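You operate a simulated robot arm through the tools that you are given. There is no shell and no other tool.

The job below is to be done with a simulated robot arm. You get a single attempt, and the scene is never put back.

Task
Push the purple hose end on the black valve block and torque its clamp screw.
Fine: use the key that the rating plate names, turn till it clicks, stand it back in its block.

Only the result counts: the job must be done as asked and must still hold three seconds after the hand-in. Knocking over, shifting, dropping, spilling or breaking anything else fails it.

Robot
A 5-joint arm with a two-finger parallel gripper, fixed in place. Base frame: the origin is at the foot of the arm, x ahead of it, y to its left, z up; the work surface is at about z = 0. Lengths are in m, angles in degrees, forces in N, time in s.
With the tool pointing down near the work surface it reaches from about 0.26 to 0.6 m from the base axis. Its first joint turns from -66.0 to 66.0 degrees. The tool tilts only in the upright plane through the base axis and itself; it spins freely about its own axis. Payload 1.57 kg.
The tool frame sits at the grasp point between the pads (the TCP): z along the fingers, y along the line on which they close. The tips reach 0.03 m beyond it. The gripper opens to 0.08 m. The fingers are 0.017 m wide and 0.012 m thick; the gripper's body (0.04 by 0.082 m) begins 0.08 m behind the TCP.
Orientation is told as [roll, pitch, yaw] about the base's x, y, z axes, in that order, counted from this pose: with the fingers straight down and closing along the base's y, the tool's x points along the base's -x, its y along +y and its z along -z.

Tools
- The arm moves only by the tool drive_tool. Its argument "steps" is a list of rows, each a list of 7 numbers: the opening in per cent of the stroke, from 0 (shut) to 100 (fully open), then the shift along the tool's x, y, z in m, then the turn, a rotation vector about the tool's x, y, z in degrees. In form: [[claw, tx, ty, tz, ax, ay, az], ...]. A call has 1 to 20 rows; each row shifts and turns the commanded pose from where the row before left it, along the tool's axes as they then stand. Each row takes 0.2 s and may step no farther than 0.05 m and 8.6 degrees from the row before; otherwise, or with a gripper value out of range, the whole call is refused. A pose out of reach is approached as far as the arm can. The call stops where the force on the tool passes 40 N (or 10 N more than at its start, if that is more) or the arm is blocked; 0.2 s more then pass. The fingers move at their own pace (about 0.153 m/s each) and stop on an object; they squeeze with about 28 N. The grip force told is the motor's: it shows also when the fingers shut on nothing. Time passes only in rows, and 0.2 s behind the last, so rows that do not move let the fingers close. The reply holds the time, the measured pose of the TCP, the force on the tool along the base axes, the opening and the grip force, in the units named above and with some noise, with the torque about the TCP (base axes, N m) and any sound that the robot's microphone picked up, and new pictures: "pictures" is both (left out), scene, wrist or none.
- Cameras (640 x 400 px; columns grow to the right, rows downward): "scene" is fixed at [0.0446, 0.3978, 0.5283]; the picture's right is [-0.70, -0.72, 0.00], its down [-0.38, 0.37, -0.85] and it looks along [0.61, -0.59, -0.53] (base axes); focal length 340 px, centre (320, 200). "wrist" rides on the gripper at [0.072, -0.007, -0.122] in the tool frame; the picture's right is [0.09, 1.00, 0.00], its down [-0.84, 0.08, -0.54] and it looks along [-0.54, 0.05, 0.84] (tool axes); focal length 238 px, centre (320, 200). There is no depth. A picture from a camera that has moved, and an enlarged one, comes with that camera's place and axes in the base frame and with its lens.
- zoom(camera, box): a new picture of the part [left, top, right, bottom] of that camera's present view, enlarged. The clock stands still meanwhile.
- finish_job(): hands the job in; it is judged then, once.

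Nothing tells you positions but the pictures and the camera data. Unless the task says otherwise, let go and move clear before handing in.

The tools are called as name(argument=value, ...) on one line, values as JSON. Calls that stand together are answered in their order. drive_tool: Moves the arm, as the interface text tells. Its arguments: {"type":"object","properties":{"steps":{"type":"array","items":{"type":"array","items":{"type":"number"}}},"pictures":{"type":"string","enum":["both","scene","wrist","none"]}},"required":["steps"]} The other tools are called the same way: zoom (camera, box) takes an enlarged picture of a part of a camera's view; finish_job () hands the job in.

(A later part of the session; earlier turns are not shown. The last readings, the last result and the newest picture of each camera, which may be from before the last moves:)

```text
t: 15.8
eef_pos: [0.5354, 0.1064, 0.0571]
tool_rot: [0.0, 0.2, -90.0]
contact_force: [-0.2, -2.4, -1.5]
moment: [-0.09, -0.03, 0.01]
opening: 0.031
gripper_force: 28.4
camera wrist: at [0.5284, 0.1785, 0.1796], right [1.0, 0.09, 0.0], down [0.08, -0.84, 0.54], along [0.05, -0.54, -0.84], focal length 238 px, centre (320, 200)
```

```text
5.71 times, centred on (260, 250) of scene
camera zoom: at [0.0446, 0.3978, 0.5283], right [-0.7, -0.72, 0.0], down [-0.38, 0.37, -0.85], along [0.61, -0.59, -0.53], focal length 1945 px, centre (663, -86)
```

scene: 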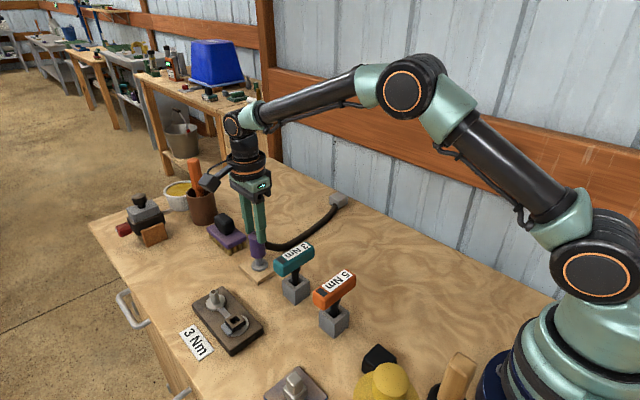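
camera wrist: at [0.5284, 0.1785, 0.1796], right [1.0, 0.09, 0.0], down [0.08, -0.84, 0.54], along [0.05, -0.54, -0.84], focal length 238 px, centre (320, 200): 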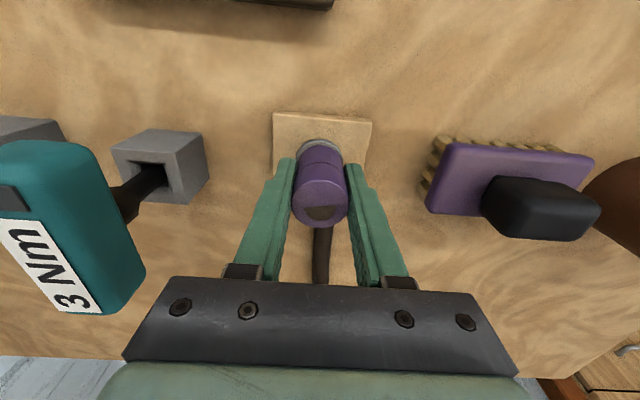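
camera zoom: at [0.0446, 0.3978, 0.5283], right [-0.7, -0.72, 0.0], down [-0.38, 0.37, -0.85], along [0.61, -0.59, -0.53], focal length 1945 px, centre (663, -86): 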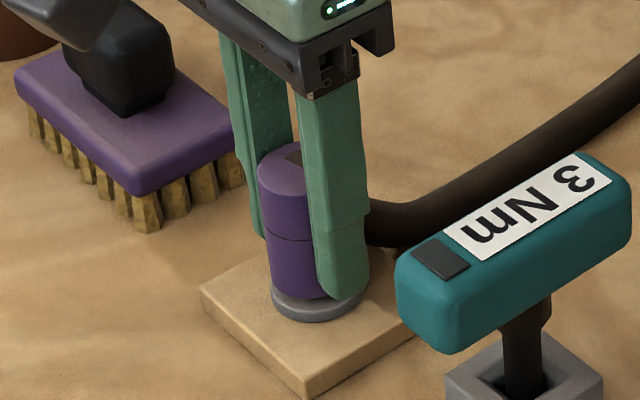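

So far it's rising with the fingers and no slip, with only small side force. Continuing the slow lift.

drive_tool(steps=[[0, 0, 0, -0.002, 0, 0, 0], [0, 0, 0, -0.002, 0, 0, 0], [0, 0, 0, -0.002, 0, 0, 0], [0, 0, 0, -0.002, 0, 0, 0], [0, 0, 0, -0.002, 0, 0, 0], [0, 0, 0, -0.002, 0, 0, 0], [0, 0, 0, -0.002, 0, 0, 0]], pictures="wrist")

zoom(camera="wrist", box=[260, 100, 380, 240])

zoom(camera="scene", box=[235, 215, 285, 285])

```text
t: 17.4
eef_pos: [0.5348, 0.1061, 0.0717]
tool_rot: [0.0, 0.0, -90.0]
contact_force: [-1.3, -1.5, -1.2]
moment: [-0.06, 0.01, 0.01]
opening: 0.0308
gripper_force: 27.9
camera wrist: at [0.5285, 0.1785, 0.1934], right [1.0, 0.09, 0.0], down [0.08, -0.84, 0.54], along [0.05, -0.54, -0.84], focal length 238 px, centre (320, 200)
```

wrist: 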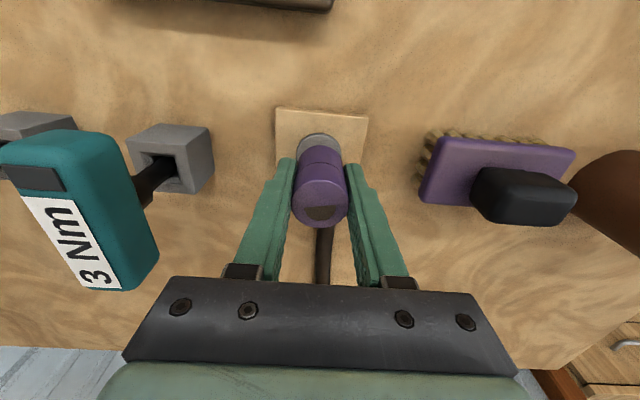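

```text
2.86 times, centred on (320, 170) of wrist
camera zoom: at [0.5285, 0.1785, 0.1934], right [1.0, 0.09, 0.0], down [0.08, -0.84, 0.54], along [0.05, -0.54, -0.84], focal length 681 px, centre (320, 286)
```

zoom: 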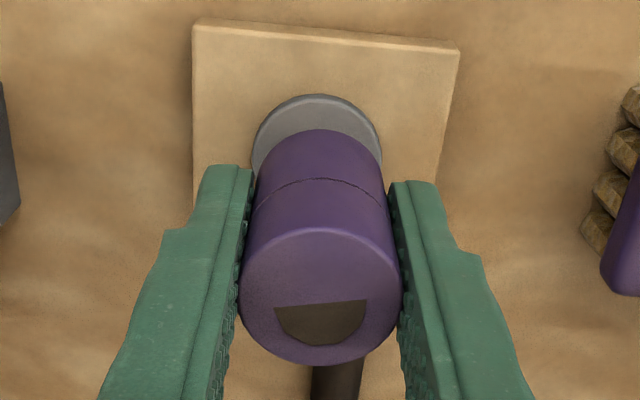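

```text
5.71 times, centred on (260, 250) of scene
camera zoom: at [0.0446, 0.3978, 0.5283], right [-0.7, -0.72, 0.0], down [-0.38, 0.37, -0.85], along [0.61, -0.59, -0.53], focal length 1945 px, centre (663, -86)
```

zoom: 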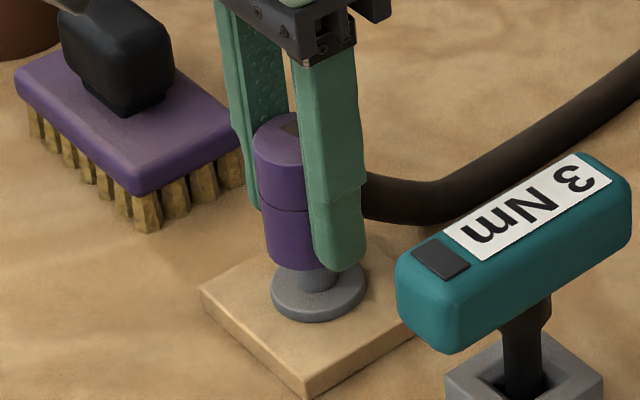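

No slip at this speed. I'll keep lifting slowly until its bottom clears both pegs.

drive_tool(steps=[[0, 0, 0, -0.002, 0, 0, 0], [0, 0, 0, -0.002, 0, 0, 0], [0, 0, 0, -0.002, 0, 0, 0], [0, 0, 0, -0.002, 0, 0, 0], [0, 0, 0, -0.002, 0, 0, 0], [0, 0, 0, -0.002, 0, 0, 0], [0, 0, 0, -0.002, 0, 0, 0], [0, 0, 0, -0.002, 0, 0, 0], [0, 0, 0, -0.003, 0, 0, 0], [0, 0, 0, -0.003, 0, 0, 0], [0, 0, 0, -0.003, 0, 0, 0], [0, 0, 0, -0.003, 0, 0, 0], [0, 0, 0, -0.003, 0, 0, 0], [0, 0, 0, -0.003, 0, 0, 0], [0, 0, 0, -0.003, 0, 0, 0], [0, 0, 0, -0.003, 0, 0, 0], [0, 0, 0, -0.003, 0, 0, 0]], pictures="both")

zoom(camera="wrist", box=[260, 100, 380, 240])

zoom(camera="scene", box=[200, 180, 350, 290])

```text
t: 21.0
eef_pos: [0.5353, 0.1054, 0.1156]
tool_rot: [0.0, 0.0, -90.0]
contact_force: [-0.2, -0.4, -0.1]
moment: [0.0, 0.02, 0.02]
opening: 0.031
gripper_force: 28.2
camera wrist: at [0.5285, 0.1783, 0.237], right [1.0, 0.09, 0.0], down [0.08, -0.84, 0.54], along [0.05, -0.54, -0.84], focal length 238 px, centre (320, 200)
```

scene: 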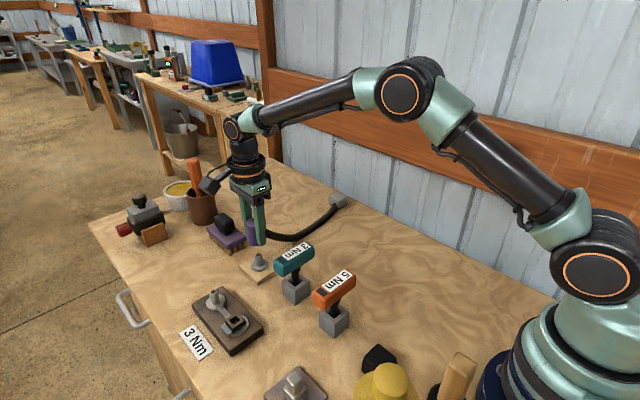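
wrist: 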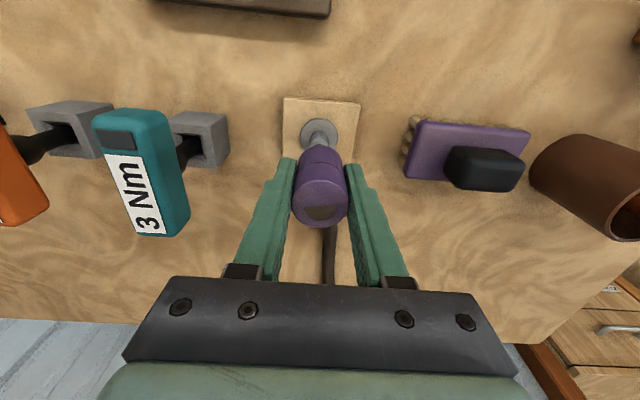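

```text
2.86 times, centred on (320, 170) of wrist
camera zoom: at [0.5285, 0.1783, 0.237], right [1.0, 0.09, 0.0], down [0.08, -0.84, 0.54], along [0.05, -0.54, -0.84], focal length 681 px, centre (320, 286)
```

zoom: 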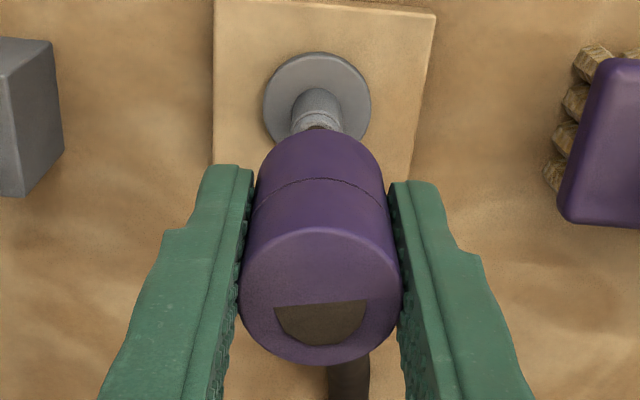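

```text
3.64 times, centred on (275, 235) of scene
camera zoom: at [0.0446, 0.3978, 0.5283], right [-0.7, -0.72, 0.0], down [-0.38, 0.37, -0.85], along [0.61, -0.59, -0.53], focal length 1238 px, centre (484, 73)
```

zoom: 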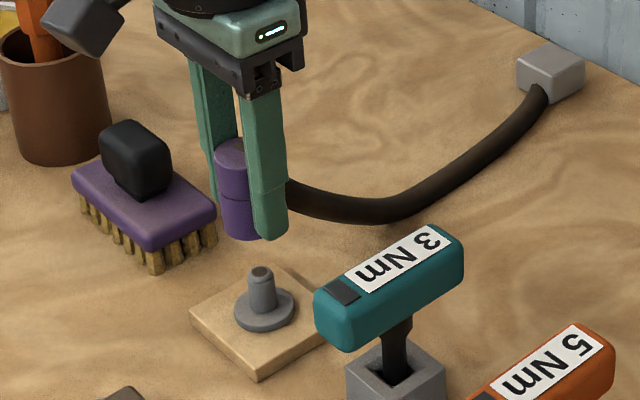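

The hose end is off the rest peg and held firmly. This view also shows how an aligned peg looks beneath it, which I'll reproduce at the valve spigot. Moving there slowly.

drive_tool(steps=[[0, 0.005, -0.00143, -0.0005, 0, 0, 0], [0, 0.006, -0.00171, -0.0005, 0, 0, 0], [0, 0.006, -0.00171, -0.0005, 0, 0, 0], [0, 0.006, -0.00171, -0.0005, 0, 0, 0], [0, 0.006, -0.00171, -0.0005, 0, 0, 0], [0, 0.006, -0.00171, -0.0005, 0, 0, 0], [0, 0.006, -0.00171, -0.0005, 0, 0, 0], [0, 0.006, -0.00171, -0.0005, 0, 0, 0], [0, 0.006, -0.00171, -0.0005, 0, 0, 0], [0, 0.006, -0.00171, -0.0005, 0, 0, 0]], pictures="both")

```text
t: 23.2
eef_pos: [0.5207, 0.1653, 0.1188]
tool_rot: [0.0, 0.0, -89.9]
contact_force: [1.1, 1.0, -0.9]
moment: [0.0, 0.02, -0.02]
opening: 0.0309
gripper_force: 28.1
camera wrist: at [0.5122, 0.2374, 0.2417], right [1.0, 0.09, 0.0], down [0.08, -0.84, 0.54], along [0.05, -0.54, -0.84], focal length 238 px, centre (320, 200)
```

scene: 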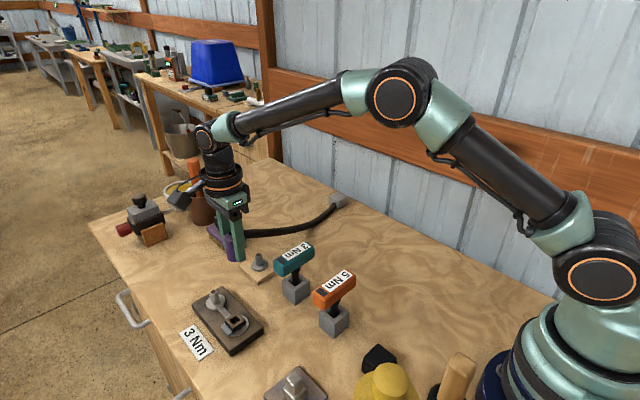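
wrist: 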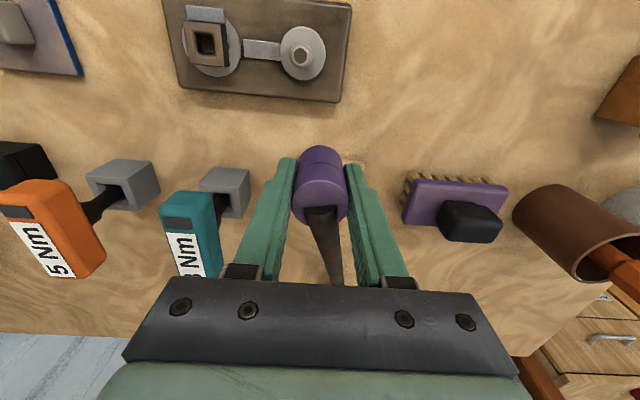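

Half way across, with no slip and about 1 N of hose pull. Continuing to the spigot.

drive_tool(steps=[[0, 0.006, -0.0017, -0.0004, 0, 0, 0], [0, 0.006, -0.0017, -0.0004, 0, 0, 0], [0, 0.006, -0.0017, -0.0004, 0, 0, 0], [0, 0.006, -0.0017, -0.0004, 0, 0, 0], [0, 0.006, -0.0017, -0.0004, 0, 0, 0], [0, 0.006, -0.0017, -0.0004, 0, 0, 0], [0, 0.006, -0.0017, -0.0004, 0, 0, 0], [0, 0.006, -0.0017, -0.0004, 0, 0, 0], [0, 0.006, -0.0017, 0, 0, 0, 0], [0, 0.006, -0.0017, 0, 0, 0, 0], [0, 0.0037, -0.0015, 0, 0, 0, 0], [0, 0, 0, 0, 0, 0, 0]], pictures="both")

zoom(camera="wrist", box=[260, 100, 380, 240])

zoom(camera="scene", box=[150, 200, 310, 370])

```text
t: 25.8
eef_pos: [0.5005, 0.2293, 0.1228]
tool_rot: [0.0, -0.1, -89.9]
contact_force: [0.2, -0.5, 0.1]
moment: [-0.01, -0.01, 0.0]
opening: 0.031
gripper_force: 27.5
camera wrist: at [0.4931, 0.3015, 0.2451], right [1.0, 0.09, 0.0], down [0.08, -0.84, 0.54], along [0.05, -0.54, -0.84], focal length 238 px, centre (320, 200)
```

scene: 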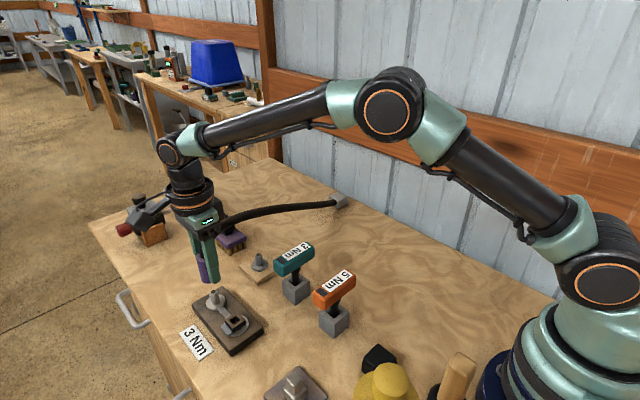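
wrist: 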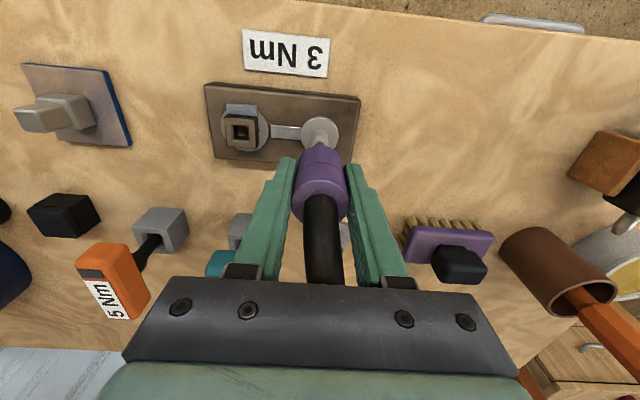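

```text
2.86 times, centred on (320, 170) of wrist
camera zoom: at [0.4931, 0.3015, 0.2451], right [1.0, 0.09, 0.0], down [0.08, -0.84, 0.54], along [0.05, -0.54, -0.84], focal length 681 px, centre (320, 286)
```

zoom: 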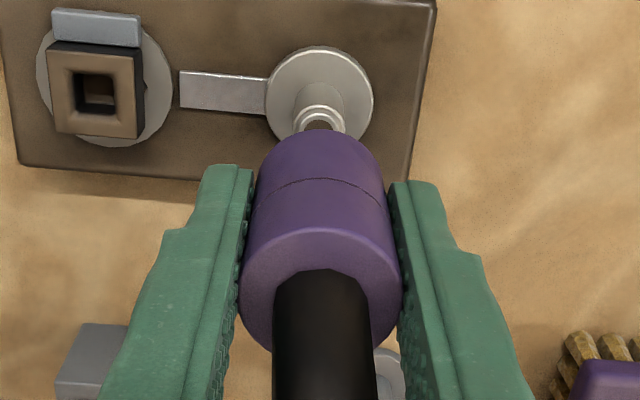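

```text
2.35 times, centred on (230, 285) of scene
camera zoom: at [0.0446, 0.3978, 0.5283], right [-0.7, -0.72, 0.0], down [-0.38, 0.37, -0.85], along [0.61, -0.59, -0.53], focal length 801 px, centre (532, 0)
```

zoom: 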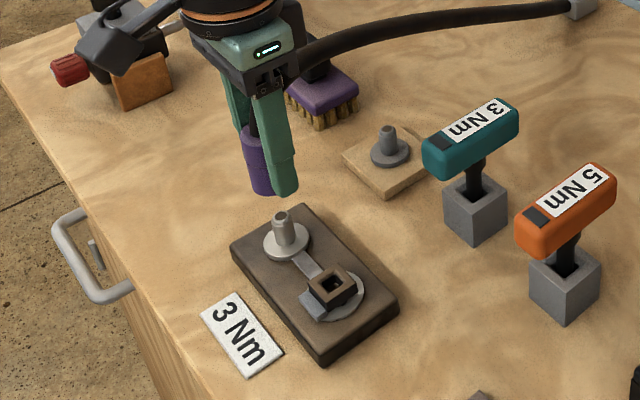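

Scale and column now match the aligned reference well; the spigot looks about 1–1.5 mm further towards +y than in the reference. I'll check from the scene camera too.

zoom(camera="scene", box=[170, 240, 260, 330])

zoom(camera="wrist", box=[290, 100, 350, 160])

```text
4.44 times, centred on (215, 285) of scene
camera zoom: at [0.0446, 0.3978, 0.5283], right [-0.7, -0.72, 0.0], down [-0.38, 0.37, -0.85], along [0.61, -0.59, -0.53], focal length 1512 px, centre (787, -178)
```

zoom: 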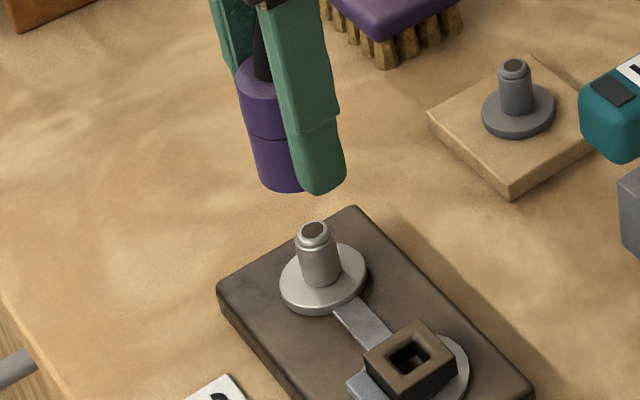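

```text
6.67 times, centred on (320, 130) of wrist
camera zoom: at [0.4931, 0.3015, 0.2451], right [1.0, 0.09, 0.0], down [0.08, -0.84, 0.54], along [0.05, -0.54, -0.84], focal length 1589 px, centre (320, 667)
```

zoom: 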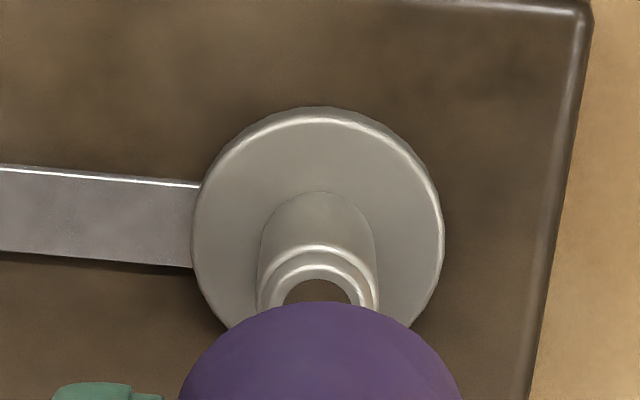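

Cross-checking with the scene camera puts the spigot at about (0.4995, 0.230), so I need roughly +1 mm in y. I'll shift and lower to just above the spigot tip.

drive_tool(steps=[[0, 0.001, -0.0002, 0.002, 0, 0, 0], [0, 0, 0, 0.003, 0, 0, 0], [0, 0, 0, 0.003, 0, 0, 0], [0, 0, 0, 0.003, 0, 0, 0], [0, 0, 0, 0.003, 0, 0, 0], [0, 0, 0, 0.003, 0, 0, 0], [0, 0, 0, 0.003, 0, 0, 0], [0, 0, 0, 0.003, 0, 0, 0], [0, 0, 0, 0.003, 0, 0, 0], [0, 0, 0, 0, 0, 0, 0]], pictures="both")

zoom(camera="wrist", box=[260, 100, 380, 240])

zoom(camera="scene", box=[170, 240, 260, 330])

```text
t: 28.0
eef_pos: [0.4985, 0.2306, 0.0957]
tool_rot: [0.0, 0.0, -89.9]
contact_force: [0.1, 0.0, -1.1]
moment: [-0.06, 0.01, 0.01]
opening: 0.0312
gripper_force: 28.0
camera wrist: at [0.493, 0.3023, 0.2185], right [1.0, 0.09, 0.0], down [0.08, -0.84, 0.54], along [0.05, -0.54, -0.84], focal length 238 px, centre (320, 200)
```

scene: 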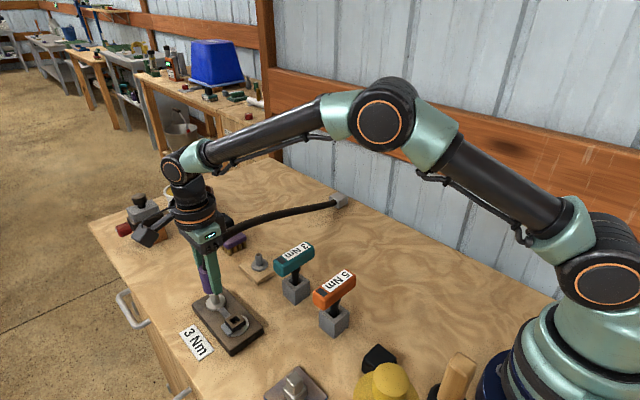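
wrist: 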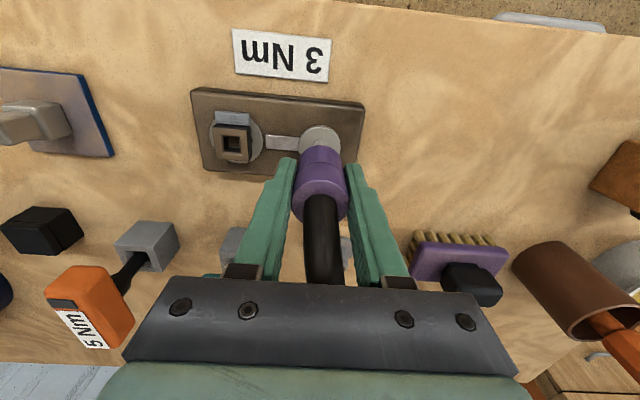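

```text
2.86 times, centred on (320, 170) of wrist
camera zoom: at [0.493, 0.3023, 0.2185], right [1.0, 0.09, 0.0], down [0.08, -0.84, 0.54], along [0.05, -0.54, -0.84], focal length 681 px, centre (320, 286)
```

zoom: 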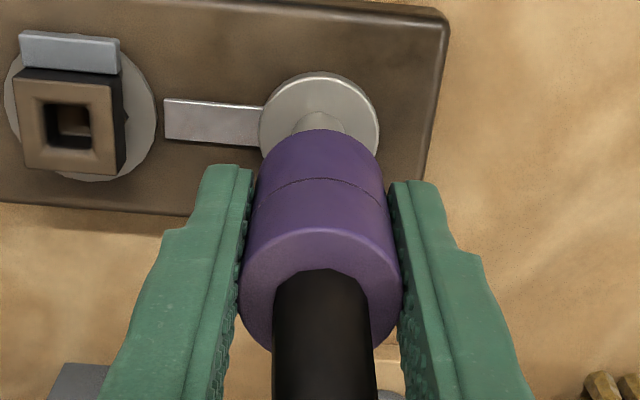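

```text
4.44 times, centred on (215, 285) of scene
camera zoom: at [0.0446, 0.3978, 0.5283], right [-0.7, -0.72, 0.0], down [-0.38, 0.37, -0.85], along [0.61, -0.59, -0.53], focal length 1512 px, centre (787, -178)
```

zoom: 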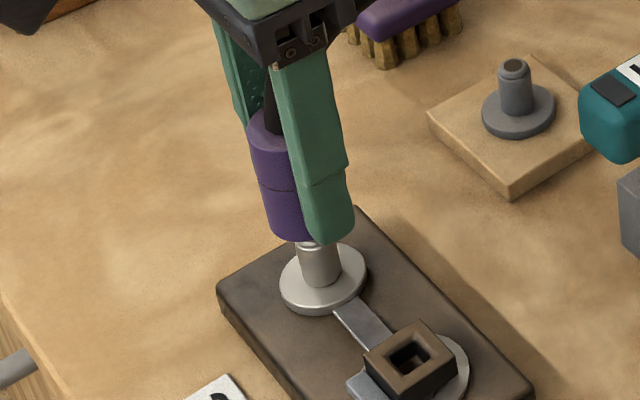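

Hose end is about 6 mm above the spigot tip. I'll zoom in for a finer alignment check before pushing.

zoom(camera="scene", box=[200, 255, 250, 315])

zoom(camera="wrist", box=[290, 110, 350, 170])

```text
6.67 times, centred on (225, 285) of scene
camera zoom: at [0.0446, 0.3978, 0.5283], right [-0.7, -0.72, 0.0], down [-0.38, 0.37, -0.85], along [0.61, -0.59, -0.53], focal length 2269 px, centre (953, -367)
```

zoom: 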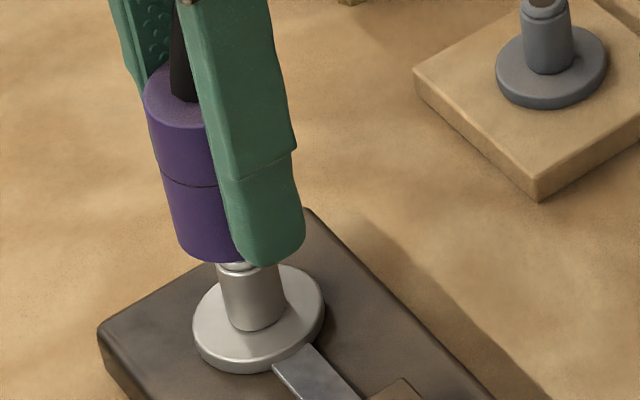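

```text
6.67 times, centred on (320, 140) of wrist
camera zoom: at [0.493, 0.3023, 0.2185], right [1.0, 0.09, 0.0], down [0.08, -0.84, 0.54], along [0.05, -0.54, -0.84], focal length 1589 px, centre (320, 600)
```

zoom: 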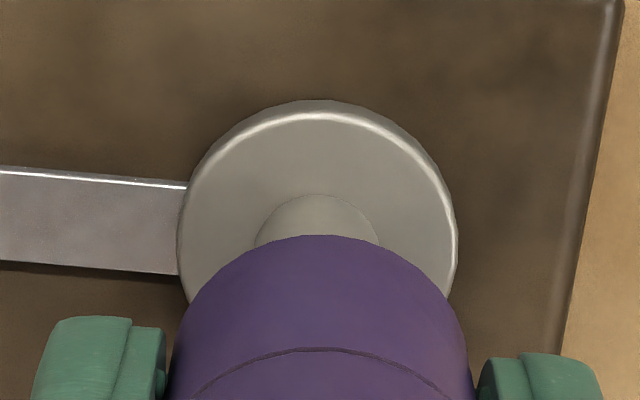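

Both views agree within about a millimetre, with opposite signs in y, so I'll keep y and trim x by −0.4 mm. Now descending gently in small steps while watching the force.

drive_tool(steps=[[0, 0, -0.0004, 0.0015, 0, 0, 0], [0, 0, 0, 0.0015, 0, 0, 0], [0, 0, 0, 0.0015, 0, 0, 0], [0, 0, 0, 0.0015, 0, 0, 0], [0, 0, 0, 0.0015, 0, 0, 0], [0, 0, 0, 0.001, 0, 0, 0]], pictures="wrist")

zoom(camera="scene", box=[200, 255, 250, 315])

zoom(camera="wrist", box=[260, 100, 380, 240])

```text
t: 29.4
eef_pos: [0.4994, 0.2306, 0.088]
tool_rot: [0.0, 0.1, -90.0]
contact_force: [0.3, -0.1, -0.7]
moment: [-0.02, 0.03, 0.01]
opening: 0.0309
gripper_force: 28.1
camera wrist: at [0.4927, 0.3023, 0.2101], right [1.0, 0.09, 0.0], down [0.08, -0.84, 0.54], along [0.05, -0.54, -0.84], focal length 238 px, centre (320, 200)
```

wrist: 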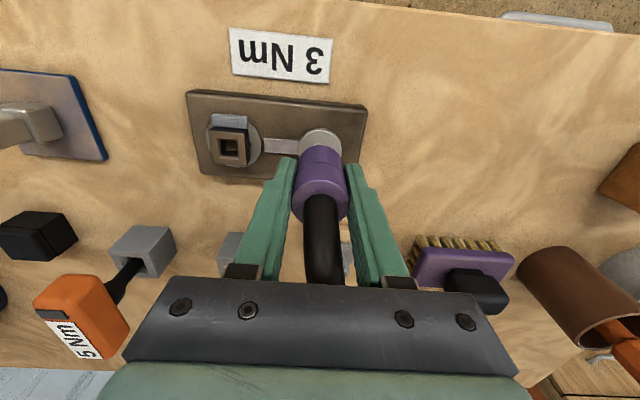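

```text
6.67 times, centred on (225, 285) of scene
camera zoom: at [0.0446, 0.3978, 0.5283], right [-0.7, -0.72, 0.0], down [-0.38, 0.37, -0.85], along [0.61, -0.59, -0.53], focal length 2269 px, centre (953, -367)
```

zoom: 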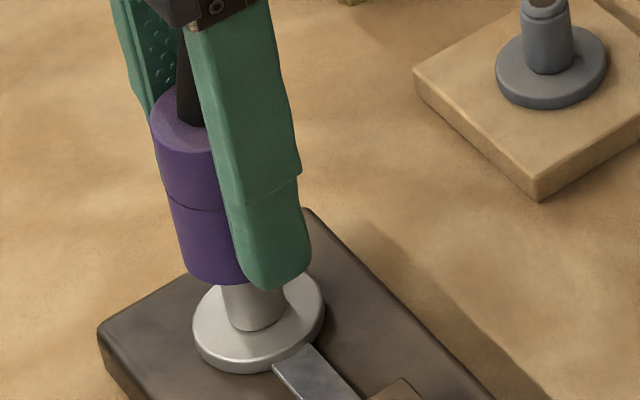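

```text
2.86 times, centred on (320, 170) of wrist
camera zoom: at [0.4927, 0.3023, 0.2101], right [1.0, 0.09, 0.0], down [0.08, -0.84, 0.54], along [0.05, -0.54, -0.84], focal length 681 px, centre (320, 286)
```

zoom: 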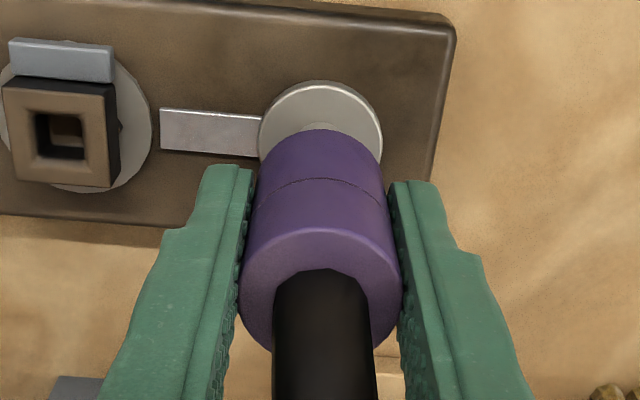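

No contact force yet. Continuing down in small steps.

drive_tool(steps=[[0, 0, 0, 0.0015, 0, 0, 0], [0, 0, 0, 0.0015, 0, 0, 0], [0, 0, 0, 0.0015, 0, 0, 0], [0, 0, 0, 0.0015, 0, 0, 0]], pictures="wrist")

zoom(camera="scene", box=[200, 255, 250, 315])

zoom(camera="wrist", box=[260, 100, 380, 240])

```text
t: 30.4
eef_pos: [0.4989, 0.2292, 0.0823]
tool_rot: [0.0, 0.0, -90.1]
contact_force: [0.3, 0.1, -1.3]
moment: [-0.05, 0.01, 0.02]
opening: 0.0311
gripper_force: 28.0
camera wrist: at [0.4928, 0.3023, 0.2042], right [1.0, 0.09, 0.0], down [0.08, -0.84, 0.54], along [0.05, -0.54, -0.84], focal length 238 px, centre (320, 200)
```

wrist: 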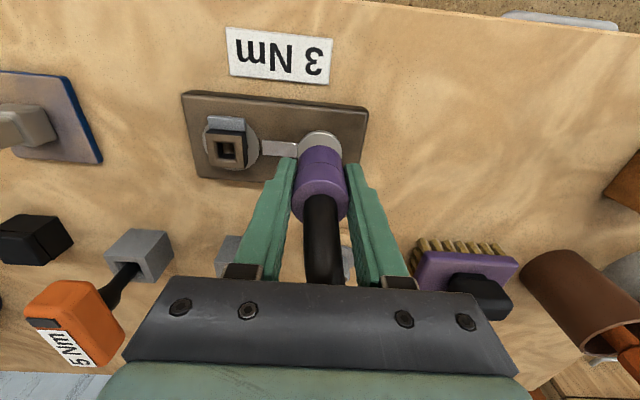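

```text
6.67 times, centred on (225, 285) of scene
camera zoom: at [0.0446, 0.3978, 0.5283], right [-0.7, -0.72, 0.0], down [-0.38, 0.37, -0.85], along [0.61, -0.59, -0.53], focal length 2269 px, centre (953, -367)
```

zoom: 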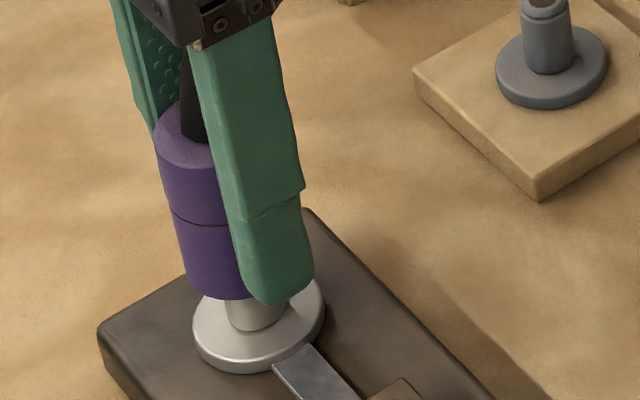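

```text
2.86 times, centred on (320, 170) of wrist
camera zoom: at [0.4928, 0.3023, 0.2042], right [1.0, 0.09, 0.0], down [0.08, -0.84, 0.54], along [0.05, -0.54, -0.84], focal length 681 px, centre (320, 286)
```

zoom: 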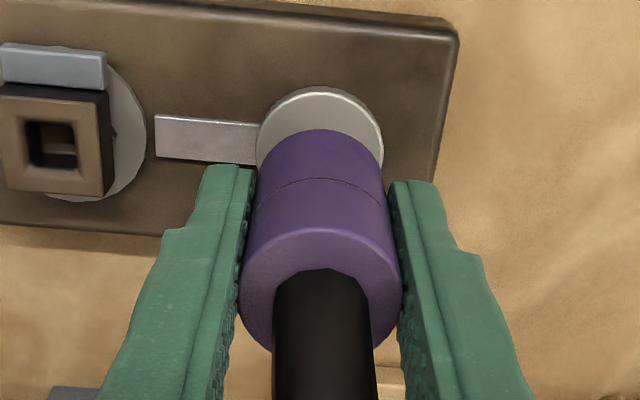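

No force and the spigot tip appears to be inside the bore. Continuing down slowly.

drive_tool(steps=[[0, 0, 0, 0.0015, 0, 0, 0], [0, 0, 0, 0.0015, 0, 0, 0], [0, 0, 0, 0.0015, 0, 0, 0], [0, 0, 0, 0.0015, 0, 0, 0], [0, 0, 0, 0.0015, 0, 0, 0], [0, 0, 0, 0.0015, 0, 0, 0]], pictures="wrist")

zoom(camera="scene", box=[200, 255, 250, 315])

zoom(camera="wrist", box=[260, 100, 380, 240])

```text
t: 31.8
eef_pos: [0.4999, 0.2298, 0.0726]
tool_rot: [0.0, -0.1, -90.0]
contact_force: [-0.3, 0.0, -1.0]
moment: [-0.02, -0.01, -0.03]
opening: 0.0308
gripper_force: 27.7
camera wrist: at [0.4927, 0.302, 0.1953], right [1.0, 0.09, 0.0], down [0.08, -0.84, 0.54], along [0.05, -0.54, -0.84], focal length 238 px, centre (320, 200)
```

wrist: 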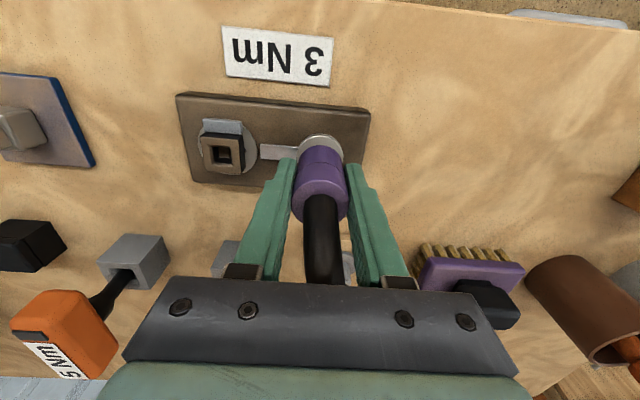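

```text
6.67 times, centred on (225, 285) of scene
camera zoom: at [0.0446, 0.3978, 0.5283], right [-0.7, -0.72, 0.0], down [-0.38, 0.37, -0.85], along [0.61, -0.59, -0.53], focal length 2269 px, centre (953, -367)
```

zoom: 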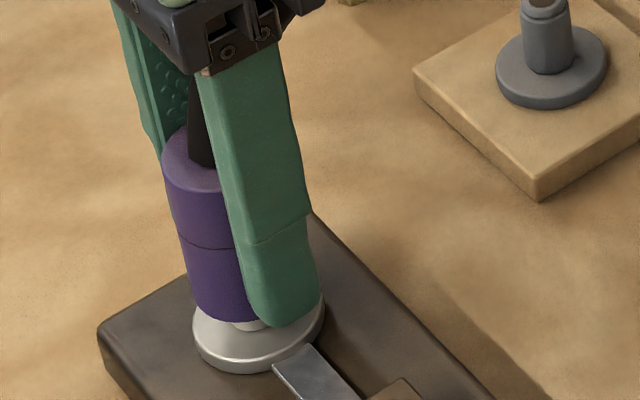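

```text
2.86 times, centred on (320, 170) of wrist
camera zoom: at [0.4927, 0.302, 0.1953], right [1.0, 0.09, 0.0], down [0.08, -0.84, 0.54], along [0.05, -0.54, -0.84], focal length 681 px, centre (320, 286)
```

zoom: 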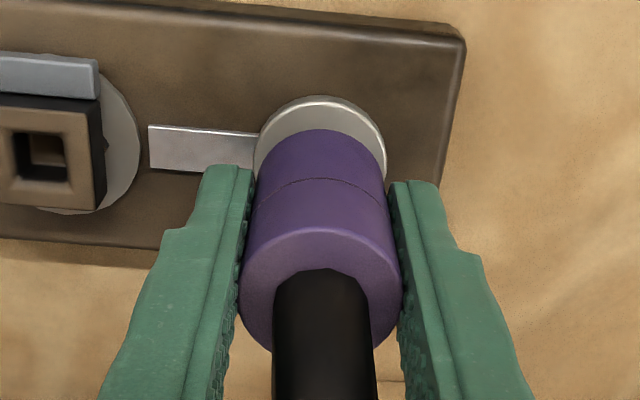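

It's sliding onto the spigot with negligible force. Continuing until it seats on the washer.

drive_tool(steps=[[0, 0, 0, 0.0015, 0, 0, 0], [0, 0, 0, 0.0015, 0, 0, 0], [0, 0, 0, 0.0015, 0, 0, 0], [0, 0, 0, 0.0015, 0, 0, 0], [0, 0, 0, 0.0015, 0, 0, 0], [0, 0, 0, 0.001, 0, 0, 0]], pictures="wrist")

zoom(camera="scene", box=[200, 255, 250, 315])

zoom(camera="wrist", box=[260, 100, 380, 240])

```text
t: 33.2
eef_pos: [0.5005, 0.23, 0.0641]
tool_rot: [0.1, 0.0, -90.0]
contact_force: [-0.2, -0.1, -0.4]
moment: [-0.02, 0.0, 0.03]
opening: 0.0313
gripper_force: 28.2
camera wrist: at [0.4929, 0.302, 0.1864], right [1.0, 0.09, 0.0], down [0.08, -0.84, 0.54], along [0.05, -0.54, -0.84], focal length 238 px, centre (320, 200)
```

wrist: 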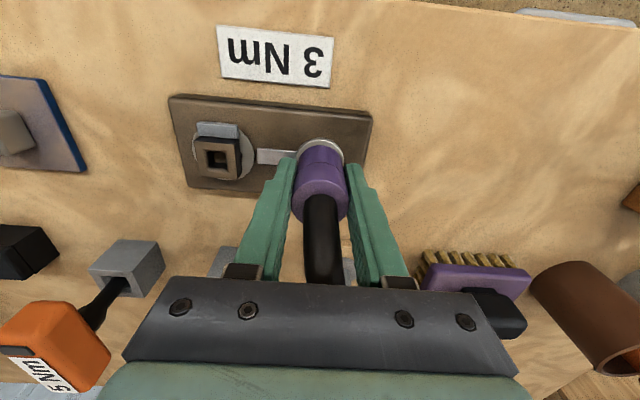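

```text
6.67 times, centred on (225, 285) of scene
camera zoom: at [0.0446, 0.3978, 0.5283], right [-0.7, -0.72, 0.0], down [-0.38, 0.37, -0.85], along [0.61, -0.59, -0.53], focal length 2269 px, centre (953, -367)
```

zoom: 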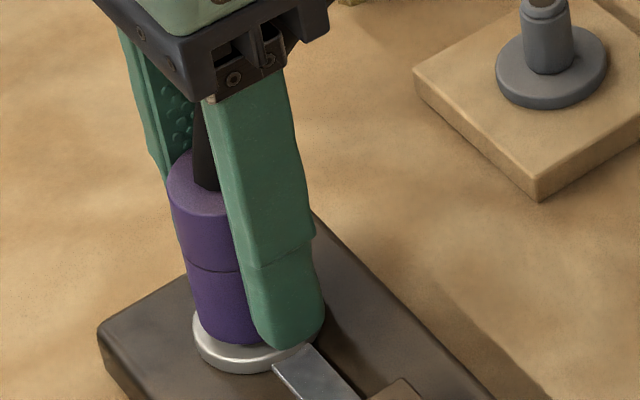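

```text
2.86 times, centred on (320, 170) of wrist
camera zoom: at [0.4929, 0.302, 0.1864], right [1.0, 0.09, 0.0], down [0.08, -0.84, 0.54], along [0.05, -0.54, -0.84], focal length 681 px, centre (320, 286)
```

zoom: 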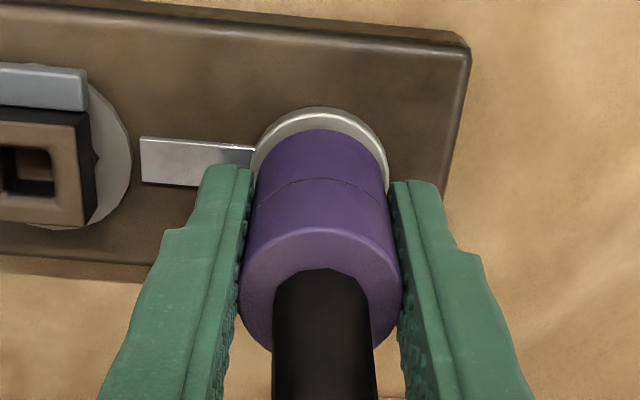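

Nearly seated. A few more millimetres, watching for seating force.

drive_tool(steps=[[0, 0, 0, 0.001, 0, 0, 0], [0, 0, 0, 0.001, 0, 0, 0], [0, 0, 0, 0.001, 0, 0, 0], [0, 0, 0, 0.001, 0, 0, 0], [0, 0, 0, 0.001, 0, 0, 0]], pictures="wrist")

zoom(camera="scene", box=[200, 255, 250, 315])

zoom(camera="wrist", box=[260, 100, 380, 240])

```text
t: 34.4
eef_pos: [0.4994, 0.2293, 0.0606]
tool_rot: [0.1, 0.0, -90.0]
contact_force: [-1.8, -1.5, 5.8]
moment: [-0.05, 0.1, 0.01]
opening: 0.031
gripper_force: 27.8
camera wrist: at [0.4929, 0.3023, 0.1826], right [1.0, 0.09, 0.0], down [0.08, -0.84, 0.54], along [0.05, -0.54, -0.84], focal length 238 px, centre (320, 200)
```

wrist: 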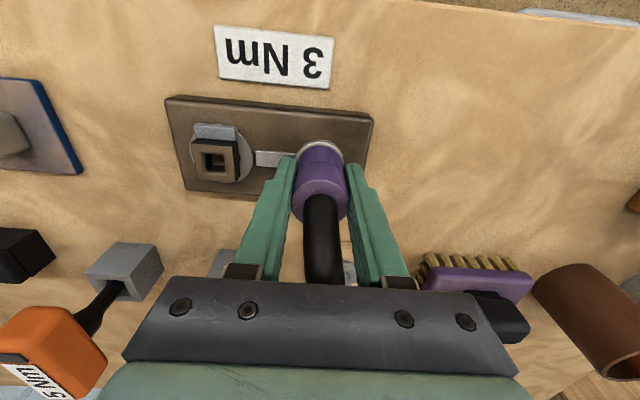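

```text
6.67 times, centred on (225, 285) of scene
camera zoom: at [0.0446, 0.3978, 0.5283], right [-0.7, -0.72, 0.0], down [-0.38, 0.37, -0.85], along [0.61, -0.59, -0.53], focal length 2269 px, centre (953, -367)
```

zoom: 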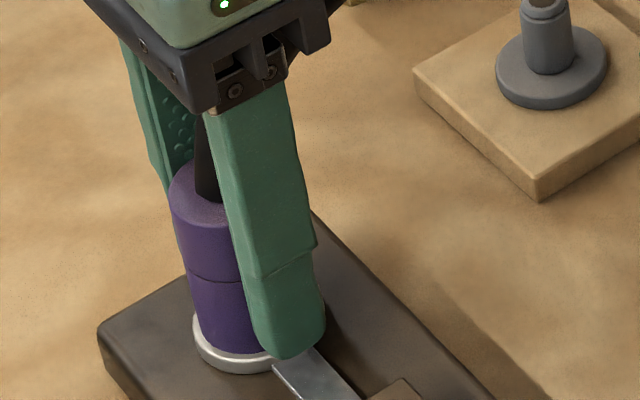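

```text
2.86 times, centred on (320, 170) of wrist
camera zoom: at [0.4929, 0.3023, 0.1826], right [1.0, 0.09, 0.0], down [0.08, -0.84, 0.54], along [0.05, -0.54, -0.84], focal length 681 px, centre (320, 286)
```

zoom: 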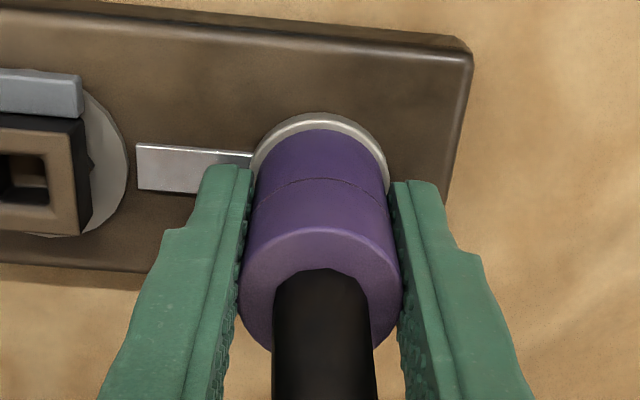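

Contact at ~6 N: the hose end appears seated on the washer. I'll push a bit firmer to make sure it is fully home.

drive_tool(steps=[[0, 0, 0, 0.001, 0, 0, 0], [0, 0, 0, 0.001, 0, 0, 0], [0, 0, 0, 0, 0, 0, 0]], pictures="none")

drive_tool(steps=[[0, 0, 0, 0.001, 0, 0, 0], [0, 0, 0, 0.001, 0, 0, 0], [0, 0, 0, 0, 0, 0, 0]], pictures="wrist")

zoom(camera="scene", box=[200, 255, 250, 315])

zoom(camera="wrist", box=[260, 100, 380, 240])

```text
t: 35.2
eef_pos: [0.5006, 0.2295, 0.06]
tool_rot: [0.1, 0.2, -90.0]
contact_force: [-7.0, -4.7, 25.8]
moment: [-0.04, 0.29, 0.03]
opening: 0.0313
gripper_force: 28.2
```

```text
t: 36.0
eef_pos: [0.5007, 0.2316, 0.0568]
tool_rot: [0.2, 0.2, -90.0]
contact_force: [-4.5, 0.4, 26.1]
moment: [0.03, 0.28, -0.02]
opening: 0.0308
gripper_force: 27.9
camera wrist: at [0.4928, 0.3027, 0.1794], right [1.0, 0.09, 0.0], down [0.08, -0.84, 0.54], along [0.05, -0.54, -0.84], focal length 238 px, centre (320, 200)
```

wrist: 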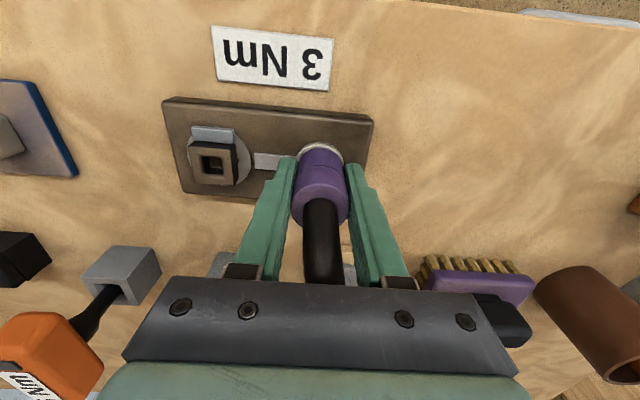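

```text
6.67 times, centred on (225, 285) of scene
camera zoom: at [0.0445, 0.3977, 0.5284], right [-0.7, -0.72, 0.0], down [-0.38, 0.37, -0.85], along [0.61, -0.59, -0.53], focal length 2269 px, centre (953, -367)
```

zoom: 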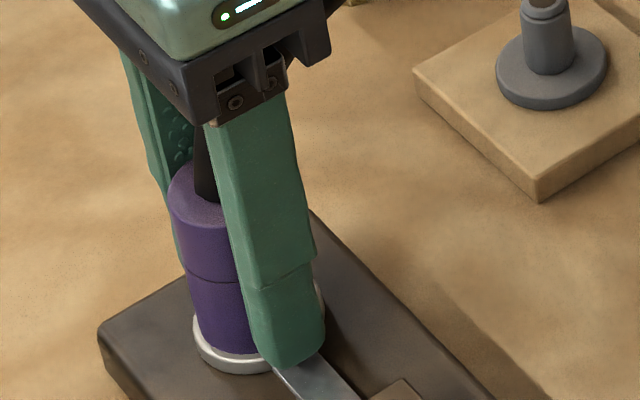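

```text
2.86 times, centred on (320, 170) of wrist
camera zoom: at [0.4928, 0.3027, 0.1794], right [1.0, 0.09, 0.0], down [0.08, -0.84, 0.54], along [0.05, -0.54, -0.84], focal length 681 px, centre (320, 286)
```

zoom: 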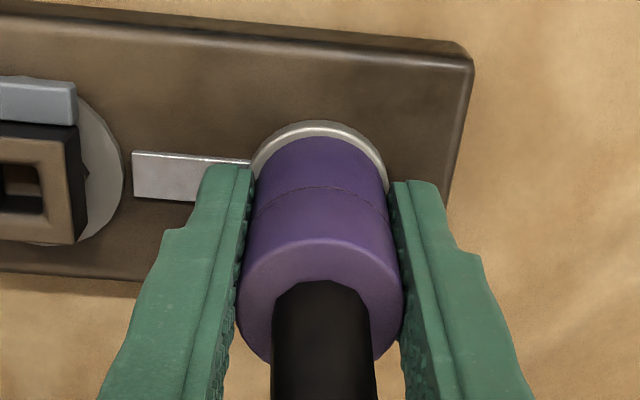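

Seated firmly: 26 N downward without further travel (the fingers now slip on it instead). I'll relieve the load, release, and back straight up.

drive_tool(steps=[[0, 0, 0, -0.0015, 0, 0, 0], [0, 0, 0, -0.0015, 0, 0, 0], [0, 0, 0, 0, 0, 0, 0]], pictures="none")

drive_tool(steps=[[30, 0, 0, 0, 0, 0, 0], [50, 0, 0, 0, 0, 0, 0], [60, 0, 0, 0, 0, 0, 0], [60, 0, 0, 0, 0, 0, 0]], pictures="both")

zoom(camera="scene", box=[180, 200, 340, 330])

```text
t: 36.8
eef_pos: [0.4999, 0.2287, 0.0579]
tool_rot: [0.0, -0.1, -90.0]
contact_force: [6.8, 9.9, -5.0]
moment: [0.18, -0.19, 0.0]
opening: 0.0312
gripper_force: 28.5
```

```text
t: 37.8
eef_pos: [0.5011, 0.2298, 0.058]
tool_rot: [-0.1, 0.1, -90.0]
contact_force: [0.2, 0.0, 0.2]
moment: [-0.01, -0.02, 0.01]
opening: 0.0482
gripper_force: 0.0
camera wrist: at [0.4928, 0.302, 0.1808], right [1.0, 0.09, 0.0], down [0.08, -0.84, 0.54], along [0.05, -0.54, -0.84], focal length 238 px, centre (320, 200)
```

scene: 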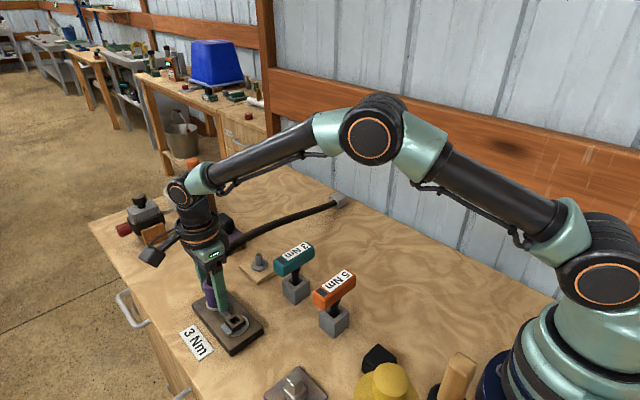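
wrist: 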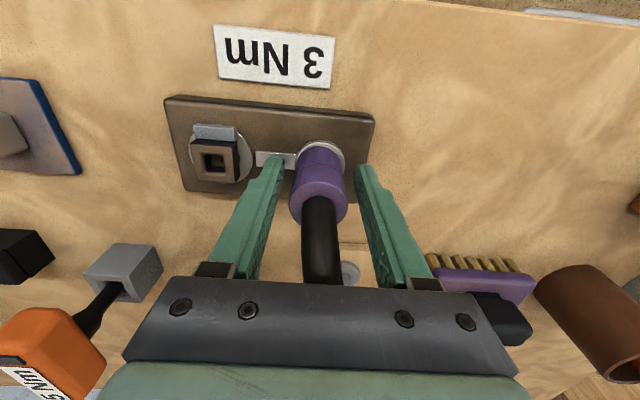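

```text
3.08 times, centred on (260, 265) of scene
camera zoom: at [0.0446, 0.3978, 0.5283], right [-0.7, -0.72, 0.0], down [-0.38, 0.37, -0.85], along [0.61, -0.59, -0.53], focal length 1047 px, centre (505, 0)
```

zoom: 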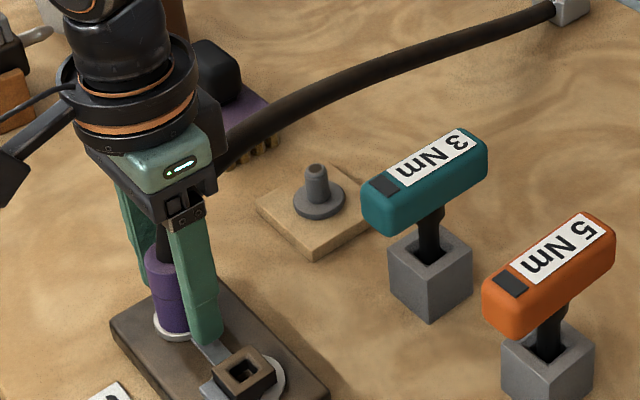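

Released cleanly, no residual force. Backing straight up, with the hose passing freely out between the fingers.

drive_tool(steps=[[60, 0, 0, -0.01, 0, 0, 0], [60, 0, 0, -0.01, 0, 0, 0], [60, 0, 0, -0.015, 0, 0, 0], [60, 0, 0, -0.015, 0, 0, 0], [60, 0, 0, -0.02, 0, 0, 0], [60, 0, 0, -0.02, 0, 0, 0], [60, 0, 0, -0.02, 0, 0, 0], [60, 0, 0, 0, 0, 0, 0]], pictures="both")

zoom(camera="scene", box=[180, 180, 360, 330])

zoom(camera="wrist", box=[200, 50, 440, 220])

```text
t: 39.6
eef_pos: [0.4995, 0.2298, 0.1684]
tool_rot: [0.0, -0.1, -89.9]
contact_force: [-0.8, 0.6, 0.2]
moment: [-0.01, -0.01, -0.02]
opening: 0.0479
gripper_force: 0.1
camera wrist: at [0.4922, 0.3016, 0.2911], right [1.0, 0.09, 0.0], down [0.08, -0.84, 0.54], along [0.05, -0.54, -0.84], focal length 238 px, centre (320, 200)
```

scene: 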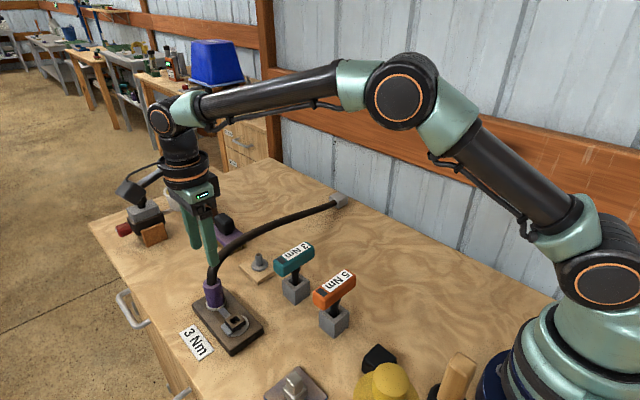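
wrist: 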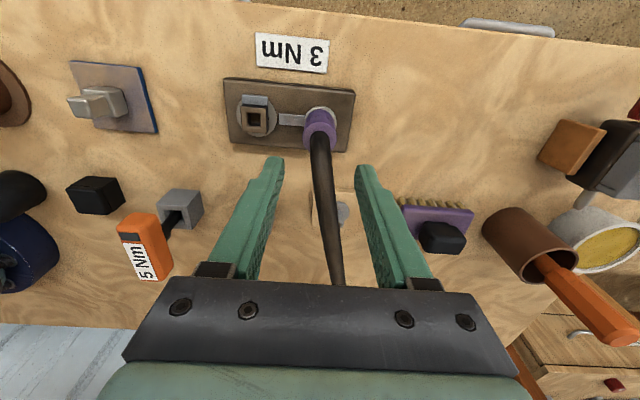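

```text
2.67 times, centred on (270, 255) of scene
camera zoom: at [0.0446, 0.3978, 0.5283], right [-0.7, -0.72, 0.0], down [-0.38, 0.37, -0.85], along [0.61, -0.59, -0.53], focal length 908 px, centre (453, 53)
```

zoom: 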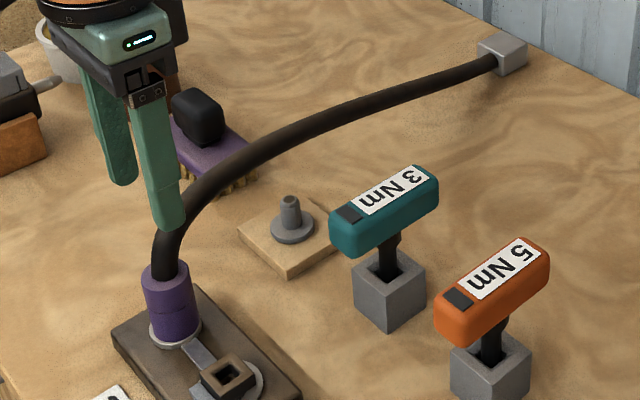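

```text
2.35 times, centred on (320, 135) of wrist
camera zoom: at [0.4922, 0.3016, 0.2911], right [1.0, 0.09, 0.0], down [0.08, -0.84, 0.54], along [0.05, -0.54, -0.84], focal length 561 px, centre (320, 353)
```

zoom: 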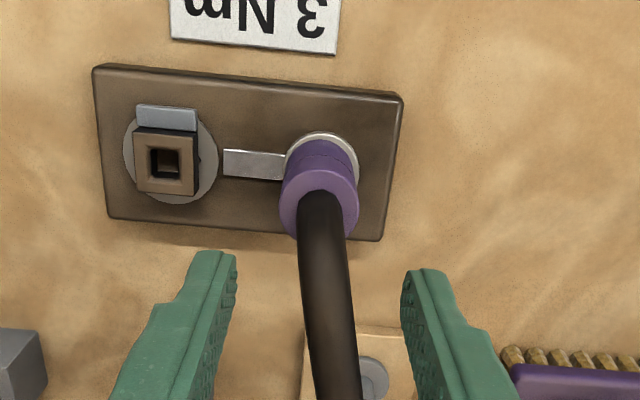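

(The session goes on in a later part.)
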